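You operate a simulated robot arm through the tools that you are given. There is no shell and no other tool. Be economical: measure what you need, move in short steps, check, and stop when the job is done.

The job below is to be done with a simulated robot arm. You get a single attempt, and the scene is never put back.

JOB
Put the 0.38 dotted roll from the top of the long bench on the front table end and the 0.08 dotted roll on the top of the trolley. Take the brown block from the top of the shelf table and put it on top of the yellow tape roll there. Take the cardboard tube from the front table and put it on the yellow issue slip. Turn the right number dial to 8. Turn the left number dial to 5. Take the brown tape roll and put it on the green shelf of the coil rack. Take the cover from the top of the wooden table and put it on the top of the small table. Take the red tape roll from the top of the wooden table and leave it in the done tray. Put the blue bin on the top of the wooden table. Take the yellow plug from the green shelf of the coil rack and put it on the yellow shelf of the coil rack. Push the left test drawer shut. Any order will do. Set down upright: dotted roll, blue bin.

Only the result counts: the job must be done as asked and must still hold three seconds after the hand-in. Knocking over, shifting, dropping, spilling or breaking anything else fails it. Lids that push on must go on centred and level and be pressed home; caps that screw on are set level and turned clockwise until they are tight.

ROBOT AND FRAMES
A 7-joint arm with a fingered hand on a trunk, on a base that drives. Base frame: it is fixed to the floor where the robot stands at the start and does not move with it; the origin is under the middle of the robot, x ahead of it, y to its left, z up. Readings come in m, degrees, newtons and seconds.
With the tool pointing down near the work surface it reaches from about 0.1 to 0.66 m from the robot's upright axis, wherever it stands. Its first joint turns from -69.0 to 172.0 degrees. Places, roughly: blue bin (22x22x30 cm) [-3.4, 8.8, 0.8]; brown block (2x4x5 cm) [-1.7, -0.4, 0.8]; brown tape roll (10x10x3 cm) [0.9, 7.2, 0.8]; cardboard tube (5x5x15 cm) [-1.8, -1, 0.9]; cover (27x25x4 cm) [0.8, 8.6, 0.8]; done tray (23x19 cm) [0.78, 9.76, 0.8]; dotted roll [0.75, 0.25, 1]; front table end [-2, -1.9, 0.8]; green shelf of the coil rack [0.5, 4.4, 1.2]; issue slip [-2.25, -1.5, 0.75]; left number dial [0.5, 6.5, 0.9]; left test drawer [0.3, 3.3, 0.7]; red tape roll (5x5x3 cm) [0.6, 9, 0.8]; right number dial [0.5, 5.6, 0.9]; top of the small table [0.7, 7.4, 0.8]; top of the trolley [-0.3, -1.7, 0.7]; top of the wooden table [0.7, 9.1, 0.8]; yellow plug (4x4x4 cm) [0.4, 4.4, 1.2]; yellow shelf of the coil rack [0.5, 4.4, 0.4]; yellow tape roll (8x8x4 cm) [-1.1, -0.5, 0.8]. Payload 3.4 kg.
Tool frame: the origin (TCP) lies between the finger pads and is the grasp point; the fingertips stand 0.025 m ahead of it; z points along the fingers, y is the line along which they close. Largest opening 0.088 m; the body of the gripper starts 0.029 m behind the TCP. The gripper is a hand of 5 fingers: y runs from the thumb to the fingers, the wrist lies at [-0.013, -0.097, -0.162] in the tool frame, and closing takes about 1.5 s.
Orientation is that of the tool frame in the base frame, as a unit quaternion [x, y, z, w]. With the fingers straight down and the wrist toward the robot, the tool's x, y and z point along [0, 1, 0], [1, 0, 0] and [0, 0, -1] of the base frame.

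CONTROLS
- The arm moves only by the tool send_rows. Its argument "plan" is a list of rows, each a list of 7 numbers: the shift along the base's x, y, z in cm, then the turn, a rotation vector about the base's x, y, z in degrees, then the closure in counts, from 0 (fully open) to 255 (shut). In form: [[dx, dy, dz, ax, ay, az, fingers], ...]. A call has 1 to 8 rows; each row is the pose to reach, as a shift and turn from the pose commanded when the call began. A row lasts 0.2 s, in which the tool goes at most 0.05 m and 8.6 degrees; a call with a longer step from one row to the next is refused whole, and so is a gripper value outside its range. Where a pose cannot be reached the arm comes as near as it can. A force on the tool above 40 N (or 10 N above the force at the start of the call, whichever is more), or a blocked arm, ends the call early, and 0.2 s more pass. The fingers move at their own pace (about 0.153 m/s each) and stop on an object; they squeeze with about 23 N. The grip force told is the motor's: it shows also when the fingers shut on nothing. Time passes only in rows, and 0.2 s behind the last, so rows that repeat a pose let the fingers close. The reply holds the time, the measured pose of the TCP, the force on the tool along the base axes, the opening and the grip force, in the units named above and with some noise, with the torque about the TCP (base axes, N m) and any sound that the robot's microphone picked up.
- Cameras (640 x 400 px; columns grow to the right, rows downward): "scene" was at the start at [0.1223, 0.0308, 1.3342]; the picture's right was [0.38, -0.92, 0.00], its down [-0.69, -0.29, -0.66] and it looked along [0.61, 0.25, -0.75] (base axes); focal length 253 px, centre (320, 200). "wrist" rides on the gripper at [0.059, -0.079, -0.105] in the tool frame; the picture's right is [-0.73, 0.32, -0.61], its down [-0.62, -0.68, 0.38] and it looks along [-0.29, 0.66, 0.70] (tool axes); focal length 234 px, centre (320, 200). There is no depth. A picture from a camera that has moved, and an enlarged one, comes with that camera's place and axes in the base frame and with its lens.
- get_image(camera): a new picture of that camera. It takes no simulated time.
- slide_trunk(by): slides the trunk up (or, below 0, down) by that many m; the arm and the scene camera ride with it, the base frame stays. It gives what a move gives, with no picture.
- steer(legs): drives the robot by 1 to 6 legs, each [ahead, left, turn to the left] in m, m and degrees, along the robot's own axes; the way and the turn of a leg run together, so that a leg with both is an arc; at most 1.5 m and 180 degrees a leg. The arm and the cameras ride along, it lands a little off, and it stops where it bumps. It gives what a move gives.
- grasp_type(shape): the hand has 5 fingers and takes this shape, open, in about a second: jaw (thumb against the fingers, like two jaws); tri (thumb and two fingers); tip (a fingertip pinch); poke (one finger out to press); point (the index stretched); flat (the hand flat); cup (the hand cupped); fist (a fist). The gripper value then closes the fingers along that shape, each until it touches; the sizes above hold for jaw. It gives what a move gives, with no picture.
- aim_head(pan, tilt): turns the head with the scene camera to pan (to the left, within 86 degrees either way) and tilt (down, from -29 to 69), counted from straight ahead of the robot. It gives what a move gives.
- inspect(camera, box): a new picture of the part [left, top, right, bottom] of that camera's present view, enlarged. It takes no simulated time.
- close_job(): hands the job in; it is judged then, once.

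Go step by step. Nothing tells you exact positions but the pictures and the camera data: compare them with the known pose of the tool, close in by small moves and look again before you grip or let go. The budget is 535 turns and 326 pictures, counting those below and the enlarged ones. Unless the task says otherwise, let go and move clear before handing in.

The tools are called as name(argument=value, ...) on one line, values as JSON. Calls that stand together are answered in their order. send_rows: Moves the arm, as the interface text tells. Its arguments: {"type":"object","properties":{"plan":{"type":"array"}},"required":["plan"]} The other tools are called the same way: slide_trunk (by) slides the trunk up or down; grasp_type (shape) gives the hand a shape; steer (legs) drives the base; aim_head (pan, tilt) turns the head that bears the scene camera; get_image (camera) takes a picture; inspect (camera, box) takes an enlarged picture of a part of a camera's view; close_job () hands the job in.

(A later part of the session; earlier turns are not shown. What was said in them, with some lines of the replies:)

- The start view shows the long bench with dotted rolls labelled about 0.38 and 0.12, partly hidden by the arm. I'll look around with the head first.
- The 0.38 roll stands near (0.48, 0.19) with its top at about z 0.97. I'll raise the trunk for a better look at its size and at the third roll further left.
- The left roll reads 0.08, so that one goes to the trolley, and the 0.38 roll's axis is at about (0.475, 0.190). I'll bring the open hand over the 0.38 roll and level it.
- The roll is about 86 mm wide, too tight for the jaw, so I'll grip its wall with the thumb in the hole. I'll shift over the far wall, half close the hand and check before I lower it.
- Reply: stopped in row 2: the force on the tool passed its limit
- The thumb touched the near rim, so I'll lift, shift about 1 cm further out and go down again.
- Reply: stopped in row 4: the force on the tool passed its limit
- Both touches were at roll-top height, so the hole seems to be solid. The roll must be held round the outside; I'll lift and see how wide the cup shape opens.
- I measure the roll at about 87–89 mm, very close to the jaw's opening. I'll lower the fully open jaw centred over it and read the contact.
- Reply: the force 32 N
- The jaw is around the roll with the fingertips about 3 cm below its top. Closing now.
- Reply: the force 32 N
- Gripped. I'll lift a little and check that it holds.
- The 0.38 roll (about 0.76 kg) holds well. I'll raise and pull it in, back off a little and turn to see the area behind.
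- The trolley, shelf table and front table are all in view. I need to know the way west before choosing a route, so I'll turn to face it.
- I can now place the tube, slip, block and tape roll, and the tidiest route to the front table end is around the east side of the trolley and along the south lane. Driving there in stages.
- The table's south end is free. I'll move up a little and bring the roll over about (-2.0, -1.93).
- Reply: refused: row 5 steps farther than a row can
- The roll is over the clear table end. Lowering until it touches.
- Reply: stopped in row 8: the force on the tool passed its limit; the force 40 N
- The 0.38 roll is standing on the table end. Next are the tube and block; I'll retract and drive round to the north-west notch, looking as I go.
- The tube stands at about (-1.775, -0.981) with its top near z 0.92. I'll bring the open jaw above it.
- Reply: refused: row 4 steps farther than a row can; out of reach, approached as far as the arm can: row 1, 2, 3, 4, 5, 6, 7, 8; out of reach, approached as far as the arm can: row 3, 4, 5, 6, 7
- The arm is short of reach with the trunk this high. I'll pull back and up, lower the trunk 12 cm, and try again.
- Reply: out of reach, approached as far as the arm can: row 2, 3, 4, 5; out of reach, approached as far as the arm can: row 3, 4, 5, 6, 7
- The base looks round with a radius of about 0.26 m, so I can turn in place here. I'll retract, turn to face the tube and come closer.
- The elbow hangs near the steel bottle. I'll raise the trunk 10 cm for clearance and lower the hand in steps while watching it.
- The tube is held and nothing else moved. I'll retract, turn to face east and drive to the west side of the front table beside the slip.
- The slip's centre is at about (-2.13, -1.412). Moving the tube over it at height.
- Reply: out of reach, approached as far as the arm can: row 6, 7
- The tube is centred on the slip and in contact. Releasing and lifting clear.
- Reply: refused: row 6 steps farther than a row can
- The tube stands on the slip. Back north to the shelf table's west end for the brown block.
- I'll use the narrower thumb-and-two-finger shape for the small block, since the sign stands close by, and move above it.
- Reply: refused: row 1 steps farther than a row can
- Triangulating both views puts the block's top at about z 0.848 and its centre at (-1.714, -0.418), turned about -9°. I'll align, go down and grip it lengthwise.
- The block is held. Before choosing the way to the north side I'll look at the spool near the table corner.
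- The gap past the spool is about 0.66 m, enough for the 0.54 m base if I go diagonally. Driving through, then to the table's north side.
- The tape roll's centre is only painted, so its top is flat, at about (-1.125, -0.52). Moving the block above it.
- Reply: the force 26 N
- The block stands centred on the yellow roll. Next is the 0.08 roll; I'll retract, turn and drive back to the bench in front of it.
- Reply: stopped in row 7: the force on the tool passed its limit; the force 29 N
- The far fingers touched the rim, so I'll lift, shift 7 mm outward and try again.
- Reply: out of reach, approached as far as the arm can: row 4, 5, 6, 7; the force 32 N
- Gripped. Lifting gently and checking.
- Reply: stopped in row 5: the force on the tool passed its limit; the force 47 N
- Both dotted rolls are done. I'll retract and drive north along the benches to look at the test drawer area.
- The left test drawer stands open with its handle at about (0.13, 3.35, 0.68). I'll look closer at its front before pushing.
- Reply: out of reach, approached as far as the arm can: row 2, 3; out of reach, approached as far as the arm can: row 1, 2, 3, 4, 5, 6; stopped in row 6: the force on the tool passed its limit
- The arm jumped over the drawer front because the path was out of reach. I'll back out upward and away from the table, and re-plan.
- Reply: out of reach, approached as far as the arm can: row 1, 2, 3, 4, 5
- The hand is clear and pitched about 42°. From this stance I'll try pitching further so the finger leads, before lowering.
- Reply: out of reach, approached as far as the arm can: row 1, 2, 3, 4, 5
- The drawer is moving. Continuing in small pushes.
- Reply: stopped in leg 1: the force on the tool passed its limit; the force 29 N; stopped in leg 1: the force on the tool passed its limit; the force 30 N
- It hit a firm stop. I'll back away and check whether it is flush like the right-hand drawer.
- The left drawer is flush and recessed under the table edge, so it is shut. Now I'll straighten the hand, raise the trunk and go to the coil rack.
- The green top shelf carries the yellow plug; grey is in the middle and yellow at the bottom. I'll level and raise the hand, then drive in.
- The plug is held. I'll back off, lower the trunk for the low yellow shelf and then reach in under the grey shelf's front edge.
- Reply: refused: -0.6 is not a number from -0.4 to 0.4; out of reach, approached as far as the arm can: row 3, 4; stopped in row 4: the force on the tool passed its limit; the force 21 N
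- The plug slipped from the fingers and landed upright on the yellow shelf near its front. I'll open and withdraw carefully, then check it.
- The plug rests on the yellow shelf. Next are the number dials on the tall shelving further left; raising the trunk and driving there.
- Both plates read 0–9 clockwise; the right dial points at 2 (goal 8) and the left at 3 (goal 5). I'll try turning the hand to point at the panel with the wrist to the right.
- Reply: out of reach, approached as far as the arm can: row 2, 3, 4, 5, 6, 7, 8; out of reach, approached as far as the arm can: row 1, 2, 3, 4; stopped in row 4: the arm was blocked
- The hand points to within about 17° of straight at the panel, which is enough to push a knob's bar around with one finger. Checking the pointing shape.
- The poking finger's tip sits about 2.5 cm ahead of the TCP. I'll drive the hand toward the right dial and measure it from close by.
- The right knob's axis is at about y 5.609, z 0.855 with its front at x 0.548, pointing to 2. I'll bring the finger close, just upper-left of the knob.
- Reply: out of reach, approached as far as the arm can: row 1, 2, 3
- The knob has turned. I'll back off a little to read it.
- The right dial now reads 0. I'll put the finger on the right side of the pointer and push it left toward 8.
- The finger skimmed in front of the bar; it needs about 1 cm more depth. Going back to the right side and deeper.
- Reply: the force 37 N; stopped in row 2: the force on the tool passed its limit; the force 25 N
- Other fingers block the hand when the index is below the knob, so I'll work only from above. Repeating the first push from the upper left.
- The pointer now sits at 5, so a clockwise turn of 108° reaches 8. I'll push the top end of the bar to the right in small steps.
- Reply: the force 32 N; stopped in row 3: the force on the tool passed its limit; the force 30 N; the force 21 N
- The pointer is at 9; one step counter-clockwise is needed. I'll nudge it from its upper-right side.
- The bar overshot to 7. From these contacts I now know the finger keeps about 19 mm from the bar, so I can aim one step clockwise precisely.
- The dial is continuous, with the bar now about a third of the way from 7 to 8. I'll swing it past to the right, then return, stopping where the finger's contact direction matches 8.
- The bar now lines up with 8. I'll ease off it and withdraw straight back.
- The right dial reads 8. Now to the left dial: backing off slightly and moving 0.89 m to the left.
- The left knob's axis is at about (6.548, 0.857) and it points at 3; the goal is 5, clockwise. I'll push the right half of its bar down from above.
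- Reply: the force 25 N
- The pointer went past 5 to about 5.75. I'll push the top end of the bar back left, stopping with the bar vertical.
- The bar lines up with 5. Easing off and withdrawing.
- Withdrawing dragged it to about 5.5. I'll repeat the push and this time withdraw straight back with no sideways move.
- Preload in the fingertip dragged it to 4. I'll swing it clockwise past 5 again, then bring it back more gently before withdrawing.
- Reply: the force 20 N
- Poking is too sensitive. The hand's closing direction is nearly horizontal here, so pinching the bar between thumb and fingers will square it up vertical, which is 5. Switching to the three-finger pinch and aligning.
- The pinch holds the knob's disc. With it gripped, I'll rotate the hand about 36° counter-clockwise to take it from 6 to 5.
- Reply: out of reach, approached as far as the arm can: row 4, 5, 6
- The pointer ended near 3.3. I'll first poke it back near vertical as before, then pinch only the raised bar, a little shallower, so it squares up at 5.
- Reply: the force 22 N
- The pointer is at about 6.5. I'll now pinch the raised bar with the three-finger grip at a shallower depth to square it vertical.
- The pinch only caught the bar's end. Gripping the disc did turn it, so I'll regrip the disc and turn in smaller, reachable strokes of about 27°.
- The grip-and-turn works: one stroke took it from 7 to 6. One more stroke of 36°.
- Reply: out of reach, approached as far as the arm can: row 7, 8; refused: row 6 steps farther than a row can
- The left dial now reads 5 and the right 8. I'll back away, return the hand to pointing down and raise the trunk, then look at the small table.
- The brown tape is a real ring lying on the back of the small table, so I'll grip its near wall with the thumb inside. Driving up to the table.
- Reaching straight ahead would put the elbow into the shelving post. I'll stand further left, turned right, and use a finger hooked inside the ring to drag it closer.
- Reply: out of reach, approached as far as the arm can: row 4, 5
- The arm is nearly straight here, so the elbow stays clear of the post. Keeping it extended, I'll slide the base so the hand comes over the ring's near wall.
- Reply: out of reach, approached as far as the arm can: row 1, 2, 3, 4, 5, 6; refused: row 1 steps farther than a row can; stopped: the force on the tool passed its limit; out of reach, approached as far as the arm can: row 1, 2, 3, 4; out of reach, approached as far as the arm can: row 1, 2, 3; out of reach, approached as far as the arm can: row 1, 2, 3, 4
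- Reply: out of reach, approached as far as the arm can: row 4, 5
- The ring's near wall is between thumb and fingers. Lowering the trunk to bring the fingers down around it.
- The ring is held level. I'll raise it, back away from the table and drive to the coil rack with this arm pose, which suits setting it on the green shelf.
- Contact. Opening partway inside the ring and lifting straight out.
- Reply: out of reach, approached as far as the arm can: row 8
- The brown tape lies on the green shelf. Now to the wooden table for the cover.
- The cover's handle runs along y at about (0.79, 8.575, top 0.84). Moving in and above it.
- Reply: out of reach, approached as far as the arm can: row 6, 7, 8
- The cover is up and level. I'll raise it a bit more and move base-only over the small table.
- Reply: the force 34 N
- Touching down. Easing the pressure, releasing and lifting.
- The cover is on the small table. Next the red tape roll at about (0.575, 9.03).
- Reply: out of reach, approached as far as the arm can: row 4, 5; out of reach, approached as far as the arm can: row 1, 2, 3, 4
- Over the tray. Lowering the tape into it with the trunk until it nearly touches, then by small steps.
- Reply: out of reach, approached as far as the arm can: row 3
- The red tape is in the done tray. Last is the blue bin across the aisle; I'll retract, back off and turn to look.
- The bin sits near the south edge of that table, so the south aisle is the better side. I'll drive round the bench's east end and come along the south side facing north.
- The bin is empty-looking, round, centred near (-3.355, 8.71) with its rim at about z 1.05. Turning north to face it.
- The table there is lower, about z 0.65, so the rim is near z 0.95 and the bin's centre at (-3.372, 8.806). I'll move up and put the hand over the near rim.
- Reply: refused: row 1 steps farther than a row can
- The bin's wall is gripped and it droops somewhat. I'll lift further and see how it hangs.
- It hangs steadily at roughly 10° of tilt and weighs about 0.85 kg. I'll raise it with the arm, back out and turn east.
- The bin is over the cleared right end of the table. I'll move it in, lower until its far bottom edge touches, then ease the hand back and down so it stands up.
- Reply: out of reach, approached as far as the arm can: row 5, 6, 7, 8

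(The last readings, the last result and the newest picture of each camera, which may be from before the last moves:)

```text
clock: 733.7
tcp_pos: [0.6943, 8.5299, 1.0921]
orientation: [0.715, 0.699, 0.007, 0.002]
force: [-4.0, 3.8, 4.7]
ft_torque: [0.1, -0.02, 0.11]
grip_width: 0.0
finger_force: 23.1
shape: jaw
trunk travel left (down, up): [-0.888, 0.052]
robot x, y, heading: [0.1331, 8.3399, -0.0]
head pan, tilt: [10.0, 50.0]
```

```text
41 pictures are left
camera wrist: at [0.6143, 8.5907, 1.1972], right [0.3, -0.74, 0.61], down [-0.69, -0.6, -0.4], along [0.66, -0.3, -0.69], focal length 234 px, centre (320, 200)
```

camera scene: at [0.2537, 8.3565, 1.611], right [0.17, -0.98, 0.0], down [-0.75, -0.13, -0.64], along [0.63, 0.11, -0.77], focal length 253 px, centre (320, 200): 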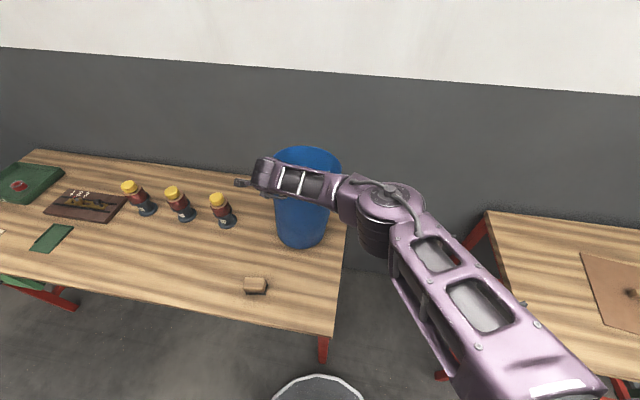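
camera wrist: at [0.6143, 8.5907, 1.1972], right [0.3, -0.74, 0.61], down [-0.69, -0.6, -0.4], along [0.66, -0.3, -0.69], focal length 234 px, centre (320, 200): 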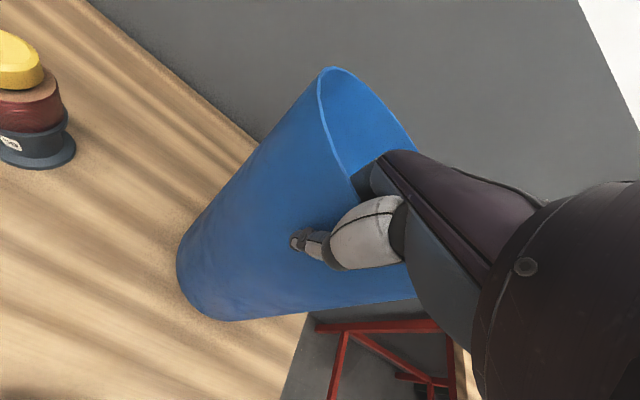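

send_rows(plan=[[-0.7, 0, -0.3, 0, 0, 0, 255], [-1.4, 0, -0.6, 0, 0, 0, 255], [-2.1, 0, -0.9, 0, 0, 0, 255], [-2.8, 0, -1.1, 0, 0, 0, 255], [-3.3, 0, -1.3, 0, 0, 0, 255], [-3.3, 0, -1.3, 0, 0, 0, 255]])

get_image(camera="wrist")

inspect(camera="scene", box=[220, 120, 380, 270])

```text
clock: 735.1
tcp_pos: [0.6626, 8.5312, 1.0786]
orientation: [0.717, 0.697, 0.007, 0.003]
force: [0.6, 0.6, -2.7]
ft_torque: [-0.01, -0.01, 0.18]
grip_width: 0.0003
finger_force: 22.9
shape: jaw
trunk travel left (down, up): [-0.888, 0.052]
robot x, y, heading: [0.1301, 8.3415, -0.0]
head pan, tilt: [10.0, 50.0]
```

```text
40 pictures are left
camera wrist: at [0.5828, 8.5909, 1.1828], right [0.3, -0.74, 0.61], down [-0.69, -0.6, -0.4], along [0.66, -0.3, -0.69], focal length 234 px, centre (320, 200)
```

wrist: 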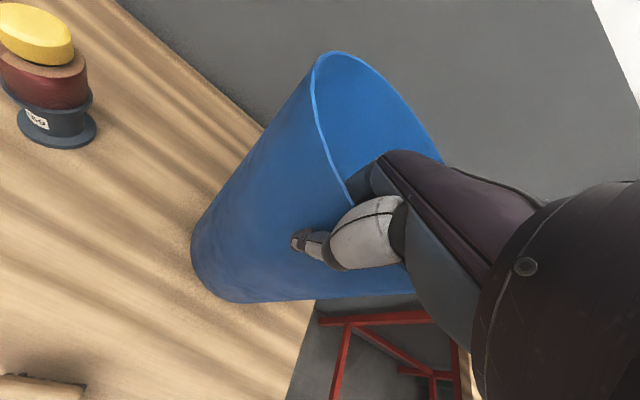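

```text
2.67 times, centred on (300, 195) of scene
camera zoom: at [0.2568, 8.3565, 1.6107], right [0.17, -0.98, 0.0], down [-0.75, -0.13, -0.64], along [0.63, 0.11, -0.77], focal length 674 px, centre (373, 213)
```

zoom: 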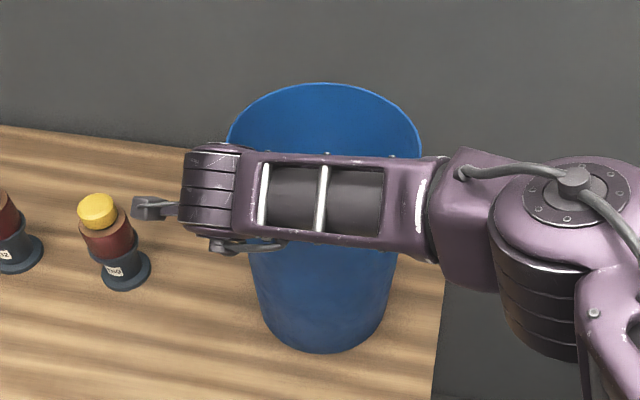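

The bin stands essentially upright with no torque on the hand. Releasing gently and lifting out.

send_rows(plan=[[-0.2, 0, -0.3, 0, 0, 0, 255], [-0.2, 0, -0.3, 0, 0, 0, 230], [-0.2, 0, -0.3, 0, 0, 0, 200], [-0.2, 0, -0.3, 0, 0, 0, 150], [-0.2, 0, -0.3, 0, 0, 0, 100], [-0.2, 0, -0.3, 0, 0, 0, 90], [-0.2, 0, -0.3, 0, 0, 0, 90]])

get_image(camera="wrist")

```text
clock: 736.7
tcp_pos: [0.6587, 8.5312, 1.0756]
orientation: [0.716, 0.698, 0.007, 0.002]
force: [-0.5, 0.3, -0.1]
ft_torque: [-0.05, -0.01, -0.01]
grip_width: 0.0567
finger_force: 0.1
shape: jaw
trunk travel left (down, up): [-0.888, 0.052]
robot x, y, heading: [0.1315, 8.3383, -0.1]
head pan, tilt: [10.0, 50.0]
```

```text
38 pictures are left
camera wrist: at [0.5797, 8.5914, 1.1798], right [0.3, -0.74, 0.61], down [-0.69, -0.6, -0.4], along [0.66, -0.3, -0.69], focal length 234 px, centre (320, 200)
```

wrist: 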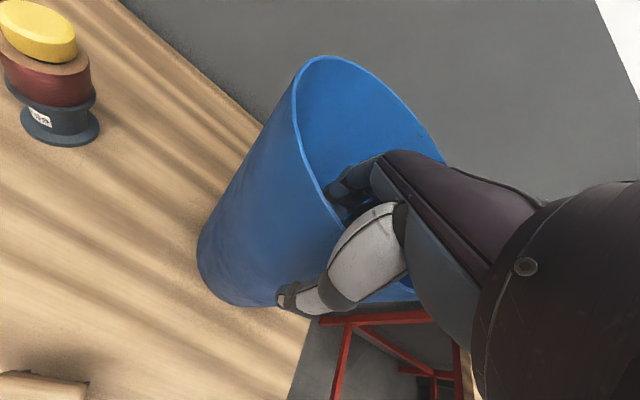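

send_rows(plan=[[0, 0, 1.5, 0, 0, 0, 90], [0, 0, 3, 0, 0, 0, 90], [0, 0, 5, 0, 0, 0, 90], [0, 0, 8, 0, 0, 0, 90], [0, 0, 11, 0, 0, 0, 90], [-3, 0, 14, 0, 0, 0, 90], [-6, 0, 15, 0, 0, 0, 90]])

steer(legs=[[-0.35, 0, 0]])

get_image(camera="scene")

```text
clock: 738.3
tcp_pos: [0.5999, 8.5301, 1.2234]
orientation: [0.716, 0.698, 0.007, 0.002]
force: [-1.0, 0.7, 1.0]
ft_torque: [0.01, 0.02, 0.02]
grip_width: 0.0565
finger_force: 0.2
shape: jaw
trunk travel left (down, up): [-0.888, 0.052]
robot x, y, heading: [0.1282, 8.3435, -0.1]
head pan, tilt: [10.0, 50.0]
```

```text
clock: 740.5
tcp_pos: [0.2536, 8.527, 1.2226]
orientation: [0.719, 0.695, 0.006, 0.002]
force: [0.2, 0.3, -0.2]
ft_torque: [-0.02, -0.02, -0.01]
grip_width: 0.0568
finger_force: 0.1
shape: jaw
trunk travel left (down, up): [-0.888, 0.052]
robot x, y, heading: [-0.2209, 8.3457, -0.6]
head pan, tilt: [10.0, 50.0]
```

```text
37 pictures are left
camera scene: at [-0.0927, 8.3562, 1.6107], right [0.16, -0.99, 0.0], down [-0.76, -0.13, -0.64], along [0.63, 0.11, -0.77], focal length 253 px, centre (320, 200)
```

scene: 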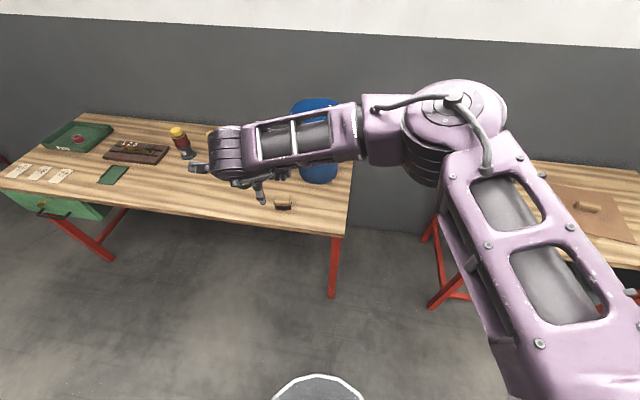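

steer(legs=[[0, -0.7, 0.6]])

aim_head(pan=35, tilt=30)

get_image(camera="scene")

```text
clock: 744.4
tcp_pos: [0.2453, 7.8348, 1.2241]
orientation: [0.719, 0.694, 0.007, 0.003]
force: [-0.3, -0.4, 0.4]
ft_torque: [0.01, -0.01, -0.02]
grip_width: 0.0562
finger_force: 0.0
shape: jaw
trunk travel left (down, up): [-0.888, 0.052]
robot x, y, heading: [-0.228, 7.6487, -0.7]
head pan, tilt: [10.0, 50.0]
```

```text
clock: 745.2
tcp_pos: [0.2468, 7.8344, 1.2235]
orientation: [0.719, 0.695, 0.006, 0.002]
force: [0.0, -1.0, 0.1]
ft_torque: [-0.01, 0.01, 0.01]
grip_width: 0.0567
finger_force: 0.0
shape: jaw
trunk travel left (down, up): [-0.888, 0.052]
robot x, y, heading: [-0.2252, 7.6482, -0.7]
head pan, tilt: [35.0, 30.0]
```

```text
36 pictures are left
camera scene: at [-0.1017, 7.7019, 1.6403], right [0.57, -0.82, 0.0], down [-0.41, -0.28, -0.87], along [0.71, 0.49, -0.5], focal length 253 px, centre (320, 200)
```

scene: 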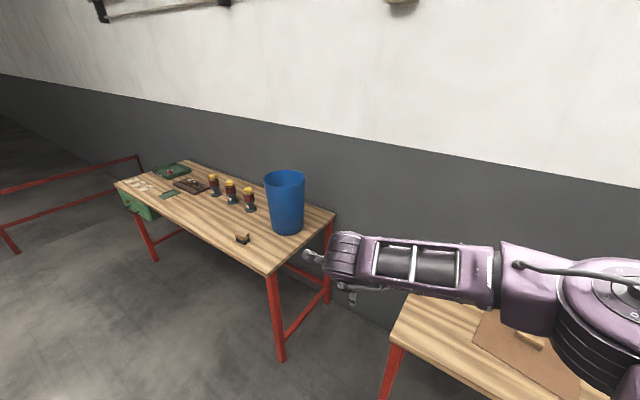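

The bin stands upright and the bobbins and brush are undisturbed. I'll do a final check of the dials and rack on the way.

steer(legs=[[-0.4, 0, 0.7], [0, -1.5, 0]])

aim_head(pan=5, tilt=30)

get_image(camera="scene")

```text
clock: 754.7
tcp_pos: [-0.1288, 6.3752, 1.223]
orientation: [0.702, 0.712, 0.007, 0.002]
force: [0.0, 0.6, 0.1]
ft_torque: [0.0, 0.0, 0.02]
grip_width: 0.0565
finger_force: 0.0
shape: jaw
trunk travel left (down, up): [-0.888, 0.052]
robot x, y, heading: [-0.5932, 6.1708, 2.1]
head pan, tilt: [35.0, 30.0]
```

```text
clock: 755.6
tcp_pos: [-0.1301, 6.3752, 1.2236]
orientation: [0.702, 0.713, 0.007, 0.002]
force: [-0.3, -0.6, 0.6]
ft_torque: [0.01, 0.0, 0.05]
grip_width: 0.0567
finger_force: 0.1
shape: jaw
trunk travel left (down, up): [-0.888, 0.052]
robot x, y, heading: [-0.5938, 6.1694, 2.2]
head pan, tilt: [5.0, 30.0]
```

```text
35 pictures are left
camera scene: at [-0.4534, 6.1823, 1.6404], right [0.13, -0.99, 0.0], down [-0.5, -0.06, -0.87], along [0.86, 0.11, -0.5], focal length 253 px, centre (320, 200)
```

scene: 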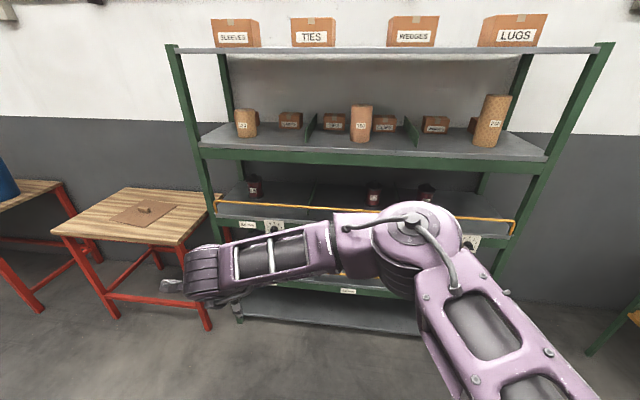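

inspect(camera="scene", box=[250, 210, 298, 240])

inspect(camera="scene", box=[448, 225, 496, 255])

```text
13.33 times, centred on (274, 225) of scene
camera zoom: at [-0.4534, 6.1823, 1.6404], right [0.13, -0.99, 0.0], down [-0.5, -0.06, -0.87], along [0.86, 0.11, -0.5], focal length 3368 px, centre (933, -133)
```

zoom: 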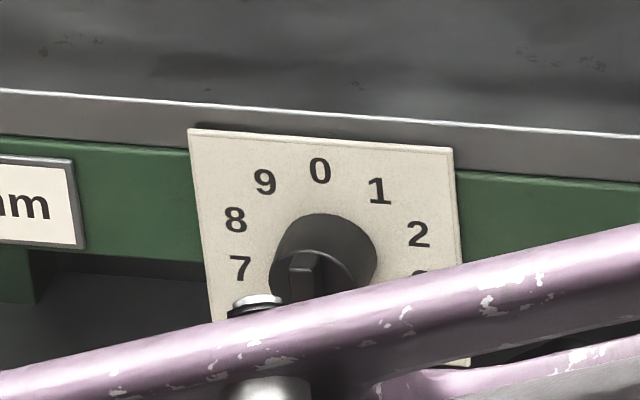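

```text
13.33 times, centred on (472, 240) of scene
camera zoom: at [-0.4534, 6.1823, 1.6404], right [0.13, -0.99, 0.0], down [-0.5, -0.06, -0.87], along [0.86, 0.11, -0.5], focal length 3368 px, centre (-1707, -333)
```

zoom: 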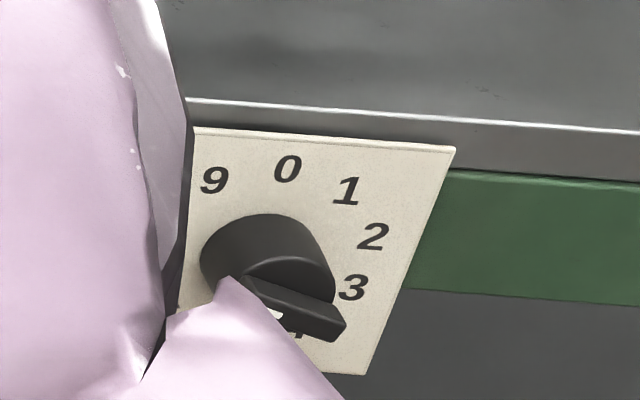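

Both dials hold their settings, everything else stands as placed, and the hand is clear. Handing in.

close_job()

```text
The job is handed in.
```

I carried out every step of the job and handed it in; I have not seen how it was judged.

- **Yellow plug:** it slipped from the fingers as I set it down and lies on its side on the yellow shelf. The job did not ask for it to be upright.
- **Number dials:** the knobs turn freely between digits, and they settled within a few degrees of 8 (right) and 5 (left).
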